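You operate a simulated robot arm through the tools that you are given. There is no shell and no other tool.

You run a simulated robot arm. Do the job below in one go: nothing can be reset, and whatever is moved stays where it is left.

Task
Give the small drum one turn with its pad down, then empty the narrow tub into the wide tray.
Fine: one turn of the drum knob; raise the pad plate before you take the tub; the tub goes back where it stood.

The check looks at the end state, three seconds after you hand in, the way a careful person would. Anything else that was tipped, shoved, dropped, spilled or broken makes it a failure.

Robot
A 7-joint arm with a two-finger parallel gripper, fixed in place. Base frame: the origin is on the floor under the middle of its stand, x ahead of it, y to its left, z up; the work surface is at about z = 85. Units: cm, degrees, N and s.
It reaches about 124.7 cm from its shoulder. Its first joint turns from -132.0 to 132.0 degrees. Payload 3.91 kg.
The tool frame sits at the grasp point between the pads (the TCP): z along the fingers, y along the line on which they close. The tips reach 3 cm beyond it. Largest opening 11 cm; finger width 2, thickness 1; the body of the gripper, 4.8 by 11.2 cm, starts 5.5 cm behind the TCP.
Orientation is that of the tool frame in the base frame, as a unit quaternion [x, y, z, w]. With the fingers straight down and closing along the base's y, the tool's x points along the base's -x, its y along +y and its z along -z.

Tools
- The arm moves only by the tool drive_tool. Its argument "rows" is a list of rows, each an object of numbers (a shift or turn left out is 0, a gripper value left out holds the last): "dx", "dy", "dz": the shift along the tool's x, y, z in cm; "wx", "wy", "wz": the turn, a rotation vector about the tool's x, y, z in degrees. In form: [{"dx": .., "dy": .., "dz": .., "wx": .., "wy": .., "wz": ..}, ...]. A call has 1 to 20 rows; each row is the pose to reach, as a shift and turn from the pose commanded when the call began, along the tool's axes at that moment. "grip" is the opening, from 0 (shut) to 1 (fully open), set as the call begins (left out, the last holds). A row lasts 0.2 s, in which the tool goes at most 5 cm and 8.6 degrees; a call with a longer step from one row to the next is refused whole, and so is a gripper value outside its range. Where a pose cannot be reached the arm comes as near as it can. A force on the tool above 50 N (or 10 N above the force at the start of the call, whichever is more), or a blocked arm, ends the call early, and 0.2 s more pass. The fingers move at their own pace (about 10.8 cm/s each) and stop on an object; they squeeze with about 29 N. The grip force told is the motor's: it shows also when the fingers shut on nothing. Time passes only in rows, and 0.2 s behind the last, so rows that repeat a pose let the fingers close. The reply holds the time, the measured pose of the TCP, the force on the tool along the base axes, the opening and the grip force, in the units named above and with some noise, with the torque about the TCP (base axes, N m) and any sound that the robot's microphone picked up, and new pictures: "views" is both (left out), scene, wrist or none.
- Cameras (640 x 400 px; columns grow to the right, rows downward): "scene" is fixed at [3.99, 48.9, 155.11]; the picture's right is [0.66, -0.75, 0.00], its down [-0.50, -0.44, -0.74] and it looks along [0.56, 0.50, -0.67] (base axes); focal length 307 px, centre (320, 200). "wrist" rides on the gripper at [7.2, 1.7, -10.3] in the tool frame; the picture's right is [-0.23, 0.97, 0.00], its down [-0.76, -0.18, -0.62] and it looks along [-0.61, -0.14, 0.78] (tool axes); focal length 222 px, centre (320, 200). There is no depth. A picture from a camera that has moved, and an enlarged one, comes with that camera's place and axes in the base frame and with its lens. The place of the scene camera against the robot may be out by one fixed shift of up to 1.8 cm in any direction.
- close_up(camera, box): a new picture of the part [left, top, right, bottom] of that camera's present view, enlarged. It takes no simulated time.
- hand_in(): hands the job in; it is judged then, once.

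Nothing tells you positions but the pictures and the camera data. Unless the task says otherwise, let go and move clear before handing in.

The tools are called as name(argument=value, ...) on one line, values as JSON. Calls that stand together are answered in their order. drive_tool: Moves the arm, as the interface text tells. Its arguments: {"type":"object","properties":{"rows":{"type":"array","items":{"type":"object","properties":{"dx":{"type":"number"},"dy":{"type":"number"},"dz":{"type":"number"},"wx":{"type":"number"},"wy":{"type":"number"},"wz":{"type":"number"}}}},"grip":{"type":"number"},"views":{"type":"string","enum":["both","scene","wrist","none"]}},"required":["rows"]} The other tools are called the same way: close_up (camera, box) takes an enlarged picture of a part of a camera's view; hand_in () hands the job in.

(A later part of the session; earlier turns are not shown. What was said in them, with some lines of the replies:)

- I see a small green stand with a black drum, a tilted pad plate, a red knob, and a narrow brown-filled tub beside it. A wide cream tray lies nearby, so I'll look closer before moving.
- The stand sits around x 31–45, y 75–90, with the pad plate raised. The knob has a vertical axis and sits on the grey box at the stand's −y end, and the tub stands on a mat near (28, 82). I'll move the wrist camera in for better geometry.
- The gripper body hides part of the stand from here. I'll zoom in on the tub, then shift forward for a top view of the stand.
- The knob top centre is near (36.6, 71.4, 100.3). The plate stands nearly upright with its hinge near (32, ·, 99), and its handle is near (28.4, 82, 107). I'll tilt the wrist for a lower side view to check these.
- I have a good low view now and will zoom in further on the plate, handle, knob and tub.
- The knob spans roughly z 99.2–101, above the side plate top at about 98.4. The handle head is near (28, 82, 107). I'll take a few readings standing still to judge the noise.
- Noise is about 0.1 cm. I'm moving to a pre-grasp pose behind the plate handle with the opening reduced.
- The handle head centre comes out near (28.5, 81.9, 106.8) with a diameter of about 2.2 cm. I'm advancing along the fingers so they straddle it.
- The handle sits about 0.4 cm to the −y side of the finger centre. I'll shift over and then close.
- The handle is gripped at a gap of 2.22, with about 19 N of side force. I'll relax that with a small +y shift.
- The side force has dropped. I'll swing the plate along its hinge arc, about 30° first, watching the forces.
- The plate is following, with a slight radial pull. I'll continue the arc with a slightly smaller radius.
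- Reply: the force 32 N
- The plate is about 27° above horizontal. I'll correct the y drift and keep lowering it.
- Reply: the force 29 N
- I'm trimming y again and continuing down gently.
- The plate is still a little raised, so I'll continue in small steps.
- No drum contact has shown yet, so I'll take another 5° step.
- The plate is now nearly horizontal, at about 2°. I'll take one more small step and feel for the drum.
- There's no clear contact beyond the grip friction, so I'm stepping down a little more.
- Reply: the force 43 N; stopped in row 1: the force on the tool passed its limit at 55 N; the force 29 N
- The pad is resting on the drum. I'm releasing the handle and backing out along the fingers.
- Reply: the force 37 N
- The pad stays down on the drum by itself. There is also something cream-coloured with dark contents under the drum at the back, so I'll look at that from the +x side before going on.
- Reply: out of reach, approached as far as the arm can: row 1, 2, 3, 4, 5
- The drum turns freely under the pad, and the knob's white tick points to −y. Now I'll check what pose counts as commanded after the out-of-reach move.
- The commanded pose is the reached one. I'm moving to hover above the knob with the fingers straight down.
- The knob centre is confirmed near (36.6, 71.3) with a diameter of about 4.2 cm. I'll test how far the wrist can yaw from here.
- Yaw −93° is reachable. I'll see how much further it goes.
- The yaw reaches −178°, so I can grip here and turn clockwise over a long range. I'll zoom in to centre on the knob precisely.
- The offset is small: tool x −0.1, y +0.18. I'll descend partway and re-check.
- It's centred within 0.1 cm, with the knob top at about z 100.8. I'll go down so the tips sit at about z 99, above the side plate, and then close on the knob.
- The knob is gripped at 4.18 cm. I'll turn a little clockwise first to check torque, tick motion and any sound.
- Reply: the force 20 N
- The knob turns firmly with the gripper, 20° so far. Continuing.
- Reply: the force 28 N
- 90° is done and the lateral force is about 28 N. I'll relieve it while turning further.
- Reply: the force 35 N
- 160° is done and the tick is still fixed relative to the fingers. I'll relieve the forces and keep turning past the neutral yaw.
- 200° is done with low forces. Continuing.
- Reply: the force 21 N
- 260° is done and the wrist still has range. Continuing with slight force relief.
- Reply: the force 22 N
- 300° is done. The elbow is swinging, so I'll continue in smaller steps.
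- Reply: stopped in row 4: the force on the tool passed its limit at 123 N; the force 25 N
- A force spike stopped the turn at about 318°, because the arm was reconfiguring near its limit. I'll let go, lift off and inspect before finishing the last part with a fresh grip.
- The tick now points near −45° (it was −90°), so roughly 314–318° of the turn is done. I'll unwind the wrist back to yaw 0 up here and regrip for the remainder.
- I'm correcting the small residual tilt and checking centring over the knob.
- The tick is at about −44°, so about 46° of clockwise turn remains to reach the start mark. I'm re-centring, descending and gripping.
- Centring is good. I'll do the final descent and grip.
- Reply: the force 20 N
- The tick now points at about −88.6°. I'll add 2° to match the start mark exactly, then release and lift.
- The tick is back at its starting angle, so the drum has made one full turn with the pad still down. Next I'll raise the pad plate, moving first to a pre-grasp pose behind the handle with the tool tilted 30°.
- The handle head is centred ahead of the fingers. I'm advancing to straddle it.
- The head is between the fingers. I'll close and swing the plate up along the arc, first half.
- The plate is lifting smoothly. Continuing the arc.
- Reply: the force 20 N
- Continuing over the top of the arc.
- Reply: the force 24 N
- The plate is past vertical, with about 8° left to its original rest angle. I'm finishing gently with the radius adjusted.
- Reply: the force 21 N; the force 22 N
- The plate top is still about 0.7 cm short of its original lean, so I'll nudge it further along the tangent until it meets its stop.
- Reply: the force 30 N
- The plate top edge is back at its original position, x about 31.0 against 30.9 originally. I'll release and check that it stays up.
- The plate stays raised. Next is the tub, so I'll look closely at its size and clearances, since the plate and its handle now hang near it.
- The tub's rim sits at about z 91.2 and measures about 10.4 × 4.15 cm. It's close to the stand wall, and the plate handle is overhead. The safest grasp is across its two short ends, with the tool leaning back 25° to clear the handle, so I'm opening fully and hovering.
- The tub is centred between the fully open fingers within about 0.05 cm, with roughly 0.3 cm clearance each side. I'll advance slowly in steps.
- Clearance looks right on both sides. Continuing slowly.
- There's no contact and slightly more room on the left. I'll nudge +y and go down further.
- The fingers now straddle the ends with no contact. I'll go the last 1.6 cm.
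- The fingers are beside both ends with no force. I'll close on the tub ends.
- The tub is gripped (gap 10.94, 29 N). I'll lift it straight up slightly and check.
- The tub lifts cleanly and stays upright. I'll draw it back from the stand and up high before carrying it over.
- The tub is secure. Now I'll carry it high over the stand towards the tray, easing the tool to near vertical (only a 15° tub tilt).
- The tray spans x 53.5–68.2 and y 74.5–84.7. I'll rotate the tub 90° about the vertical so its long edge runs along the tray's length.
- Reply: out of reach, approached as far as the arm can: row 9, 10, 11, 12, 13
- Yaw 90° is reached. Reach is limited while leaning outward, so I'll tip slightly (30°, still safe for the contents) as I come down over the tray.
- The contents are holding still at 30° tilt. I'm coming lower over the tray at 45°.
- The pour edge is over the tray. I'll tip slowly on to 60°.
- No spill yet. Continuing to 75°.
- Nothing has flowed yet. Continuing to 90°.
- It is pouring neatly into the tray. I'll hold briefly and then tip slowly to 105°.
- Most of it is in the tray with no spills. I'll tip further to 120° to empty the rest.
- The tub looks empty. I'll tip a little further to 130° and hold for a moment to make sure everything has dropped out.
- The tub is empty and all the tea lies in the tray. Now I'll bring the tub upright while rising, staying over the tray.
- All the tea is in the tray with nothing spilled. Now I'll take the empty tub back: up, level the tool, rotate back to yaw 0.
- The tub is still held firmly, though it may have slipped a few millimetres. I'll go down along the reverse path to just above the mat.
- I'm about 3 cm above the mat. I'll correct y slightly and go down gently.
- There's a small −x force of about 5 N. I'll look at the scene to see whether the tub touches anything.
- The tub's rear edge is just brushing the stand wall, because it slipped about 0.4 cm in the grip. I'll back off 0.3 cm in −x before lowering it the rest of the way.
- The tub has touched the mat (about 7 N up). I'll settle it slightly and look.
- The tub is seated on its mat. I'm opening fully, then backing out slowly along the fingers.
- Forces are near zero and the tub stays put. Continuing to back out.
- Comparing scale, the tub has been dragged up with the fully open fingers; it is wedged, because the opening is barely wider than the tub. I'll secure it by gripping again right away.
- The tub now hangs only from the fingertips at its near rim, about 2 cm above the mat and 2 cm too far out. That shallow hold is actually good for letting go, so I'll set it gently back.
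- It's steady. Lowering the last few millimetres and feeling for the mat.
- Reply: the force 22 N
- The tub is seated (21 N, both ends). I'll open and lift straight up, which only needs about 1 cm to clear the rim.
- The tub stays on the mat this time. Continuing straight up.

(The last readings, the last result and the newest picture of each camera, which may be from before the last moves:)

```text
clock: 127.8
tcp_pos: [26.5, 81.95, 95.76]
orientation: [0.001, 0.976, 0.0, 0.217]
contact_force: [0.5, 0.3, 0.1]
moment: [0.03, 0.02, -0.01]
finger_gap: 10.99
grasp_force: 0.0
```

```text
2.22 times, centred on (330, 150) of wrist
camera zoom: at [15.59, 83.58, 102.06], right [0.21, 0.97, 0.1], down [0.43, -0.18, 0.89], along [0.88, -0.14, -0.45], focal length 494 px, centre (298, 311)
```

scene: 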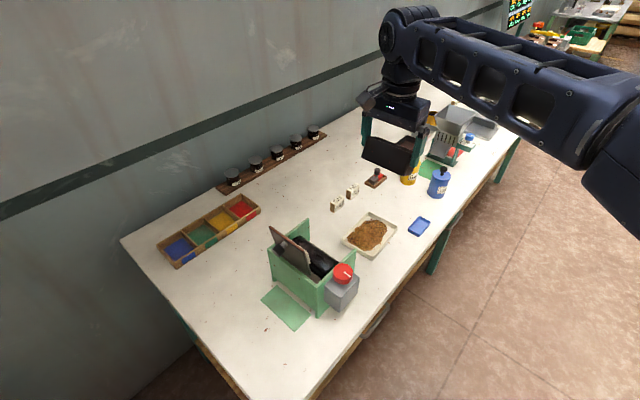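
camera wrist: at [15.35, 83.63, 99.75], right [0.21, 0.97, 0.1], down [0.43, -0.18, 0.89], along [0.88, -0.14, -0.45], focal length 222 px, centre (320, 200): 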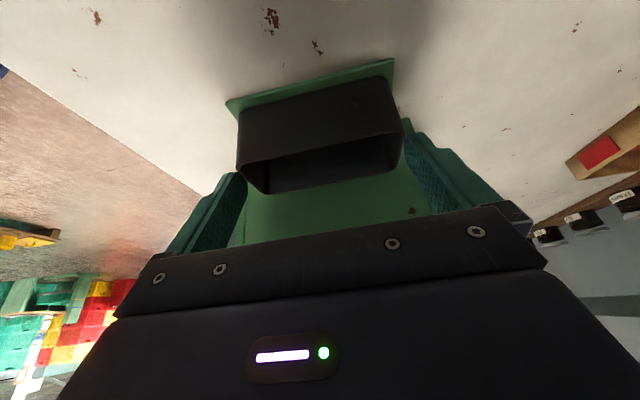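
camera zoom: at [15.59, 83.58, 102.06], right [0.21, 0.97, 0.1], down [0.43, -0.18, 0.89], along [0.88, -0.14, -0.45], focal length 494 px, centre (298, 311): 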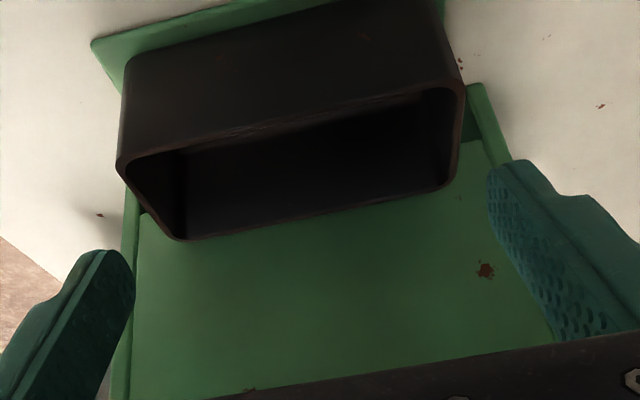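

The tub is free on its mat. I'm backing away from the stand and up to a clear pose.

drive_tool(rows=[{"dx": 0.44, "dz": -2.85}, {"dx": 0.87, "dz": -5.7}, {"dx": 1.31, "dz": -8.56}, {"dx": 1.74, "dz": -11.4}, {"dx": 2.18, "dz": -14.26}, {"dx": 0.6, "dz": -17.5}, {"dx": -1.0, "dz": -21}, {"dx": -2.6, "dz": -24.5}, {"dx": -4.2, "dz": -28}, {"dx": -4.2, "dz": -28}], views="wrist")

close_up(camera="wrist", box=[220, 0, 420, 130])

```text
clock: 129.9
tcp_pos: [18.23, 82.23, 122.83]
orientation: [0.0, 0.976, 0.0, 0.217]
contact_force: [0.2, 0.5, -0.3]
moment: [-0.05, -0.01, 0.02]
finger_gap: 11.0
grasp_force: 0.0
camera wrist: at [7.42, 83.8, 129.21], right [0.21, 0.97, 0.1], down [0.43, -0.18, 0.89], along [0.88, -0.14, -0.45], focal length 222 px, centre (320, 200)
```

wrist: 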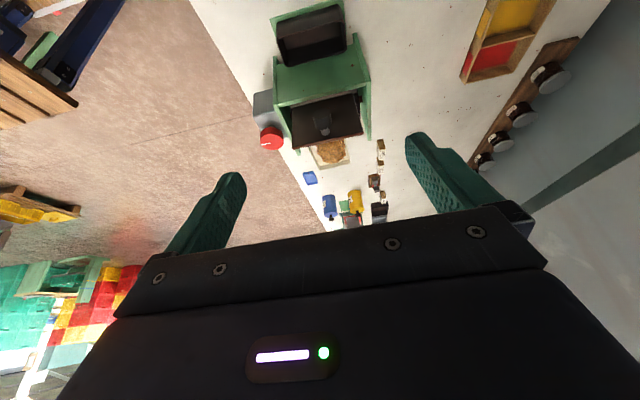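

```text
3.08 times, centred on (320, 65) of wrist
camera zoom: at [7.42, 83.8, 129.21], right [0.21, 0.97, 0.1], down [0.43, -0.18, 0.89], along [0.88, -0.14, -0.45], focal length 684 px, centre (320, 615)
```

zoom: 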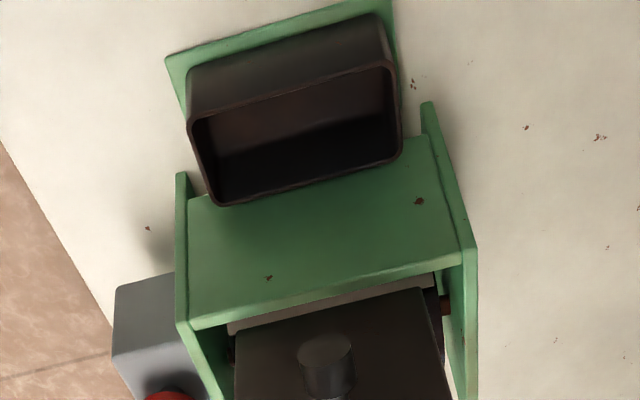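

The tub sits on its mat, empty, with the plate raised and the tea in the tray. I'll retreat to the start pose for a full check.

drive_tool(rows=[{"dx": -2.22, "dy": -2.63, "dz": -1.25, "wy": 4.2}, {"dx": -4.44, "dy": -5.27, "dz": -2.49, "wy": 8.3}, {"dx": -6.66, "dy": -7.9, "dz": -3.74, "wy": 12.5}, {"dx": -8.87, "dy": -10.5, "dz": -4.99, "wy": 16.7}, {"dx": -11.1, "dy": -13.2, "dz": -6.23, "wy": 20.8}, {"dx": -13.31, "dy": -15.8, "dz": -7.48, "wy": 25}, {"dx": -13.31, "dy": -15.8, "dz": -7.48, "wy": 25}], views="both")

close_up(camera="scene", box=[230, 190, 430, 340])

close_up(camera="scene", box=[250, 210, 370, 335])

close_up(camera="wrist", box=[320, 10, 500, 230])

```text
clock: 131.6
tcp_pos: [27.18, 66.15, 135.17]
orientation: [0.001, 1.0, 0.0, -0.001]
contact_force: [0.2, -0.5, -0.7]
moment: [0.0, 0.01, 0.0]
finger_gap: 11.0
grasp_force: 0.1
camera wrist: at [19.91, 67.77, 145.56], right [0.23, 0.97, 0.0], down [0.76, -0.18, 0.62], along [0.61, -0.14, -0.78], focal length 222 px, centre (320, 200)
```

scene: 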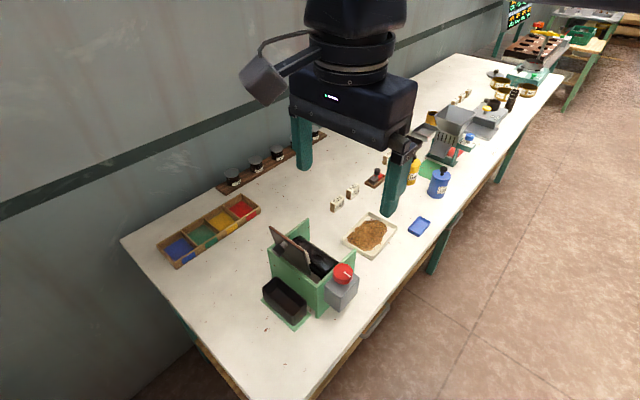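
wrist: 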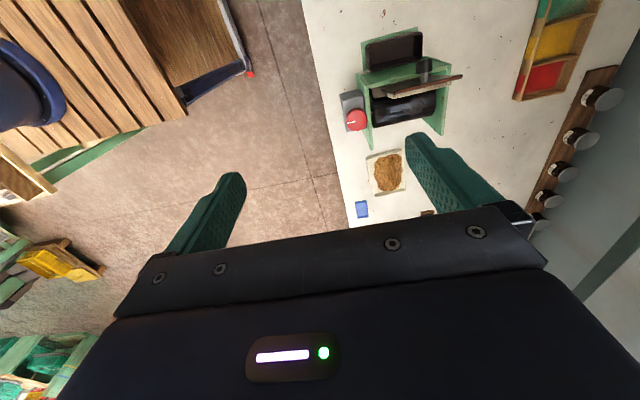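

```text
2.67 times, centred on (330, 265) of scene
camera zoom: at [3.99, 48.9, 155.11], right [0.66, -0.75, 0.0], down [-0.5, -0.44, -0.74], along [0.56, 0.5, -0.67], focal length 820 px, centre (293, 27)
```

zoom: 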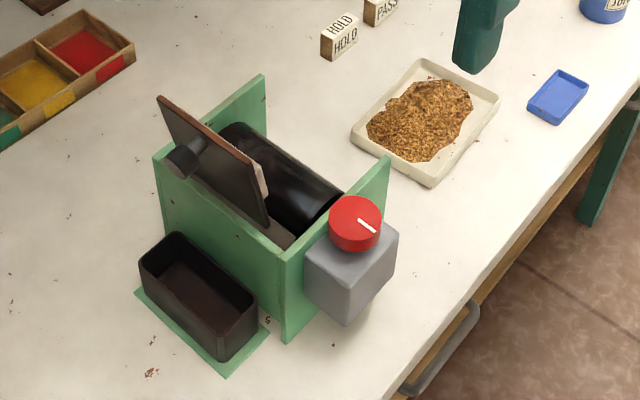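

```text
3.20 times, centred on (310, 272) of scene
camera zoom: at [3.99, 48.9, 155.11], right [0.66, -0.75, 0.0], down [-0.5, -0.44, -0.74], along [0.56, 0.5, -0.67], focal length 984 px, centre (352, -32)
```

zoom: 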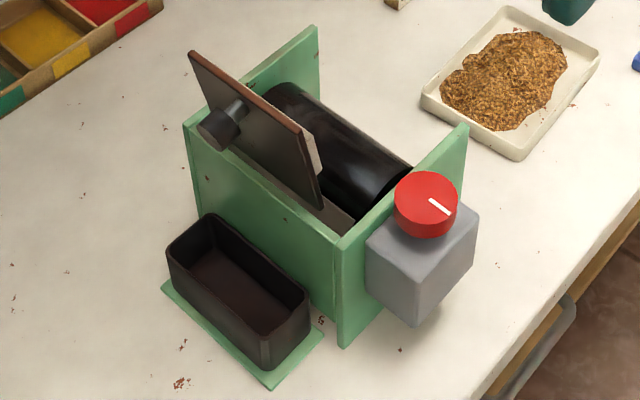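

```text
1.82 times, centred on (410, 120) of wrist
camera zoom: at [19.91, 67.77, 145.56], right [0.23, 0.97, 0.0], down [0.76, -0.18, 0.62], along [0.61, -0.14, -0.78], focal length 404 px, centre (156, 346)
```

zoom: 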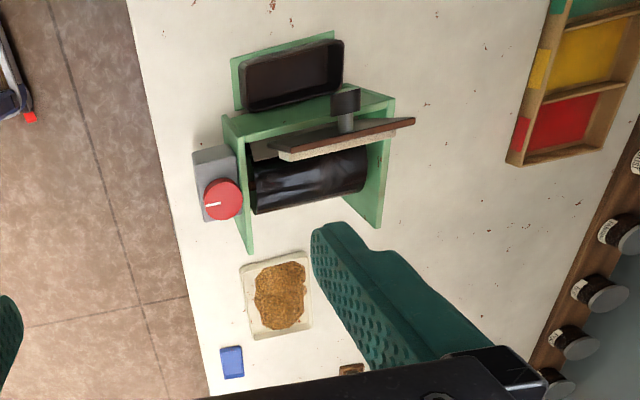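

Everything matches the goal. The drum knob's tick is back at its start after one full turn with the pad down, and the plate is raised. All the tea is in the wide tray with nothing spilled, the empty tub is back on its mat within about 0.3 cm, and the gripper is clear. I'm handing in.

hand_in()

```text
The job is handed in.
```

The job is handed in. I gave the drum one turn with its pad down and emptied the narrow tub into the wide tray. My checks were by camera only, and the result of the official check isn't shown here.

- **Drum:** I lowered the pad onto the drum and turned the knob clockwise. The knob's tick mark ended within about 3° of where it started. A force spike stopped the turn at roughly 318°, so I let go, took a fresh grip and finished the last part.
- **Pad plate:** I raised it back to its original lean before touching the tub, and it stayed up on its own.
- **Tub contents:** It all went into the cream tray. The tub looked empty afterwards, and I saw no spills.
- **Tub:** It is back on its green mat, within about 0.3 cm of where it stood. At full opening the gripper is barely wider than the tub. On my first release the tub wedged in the fingers and was pulled up about 2 cm. I gripped it again and set it back, and the second release was clean.

I took "narrow tub" to mean the dark tub on the green mat. I left the tray of dark material under the drum alone.
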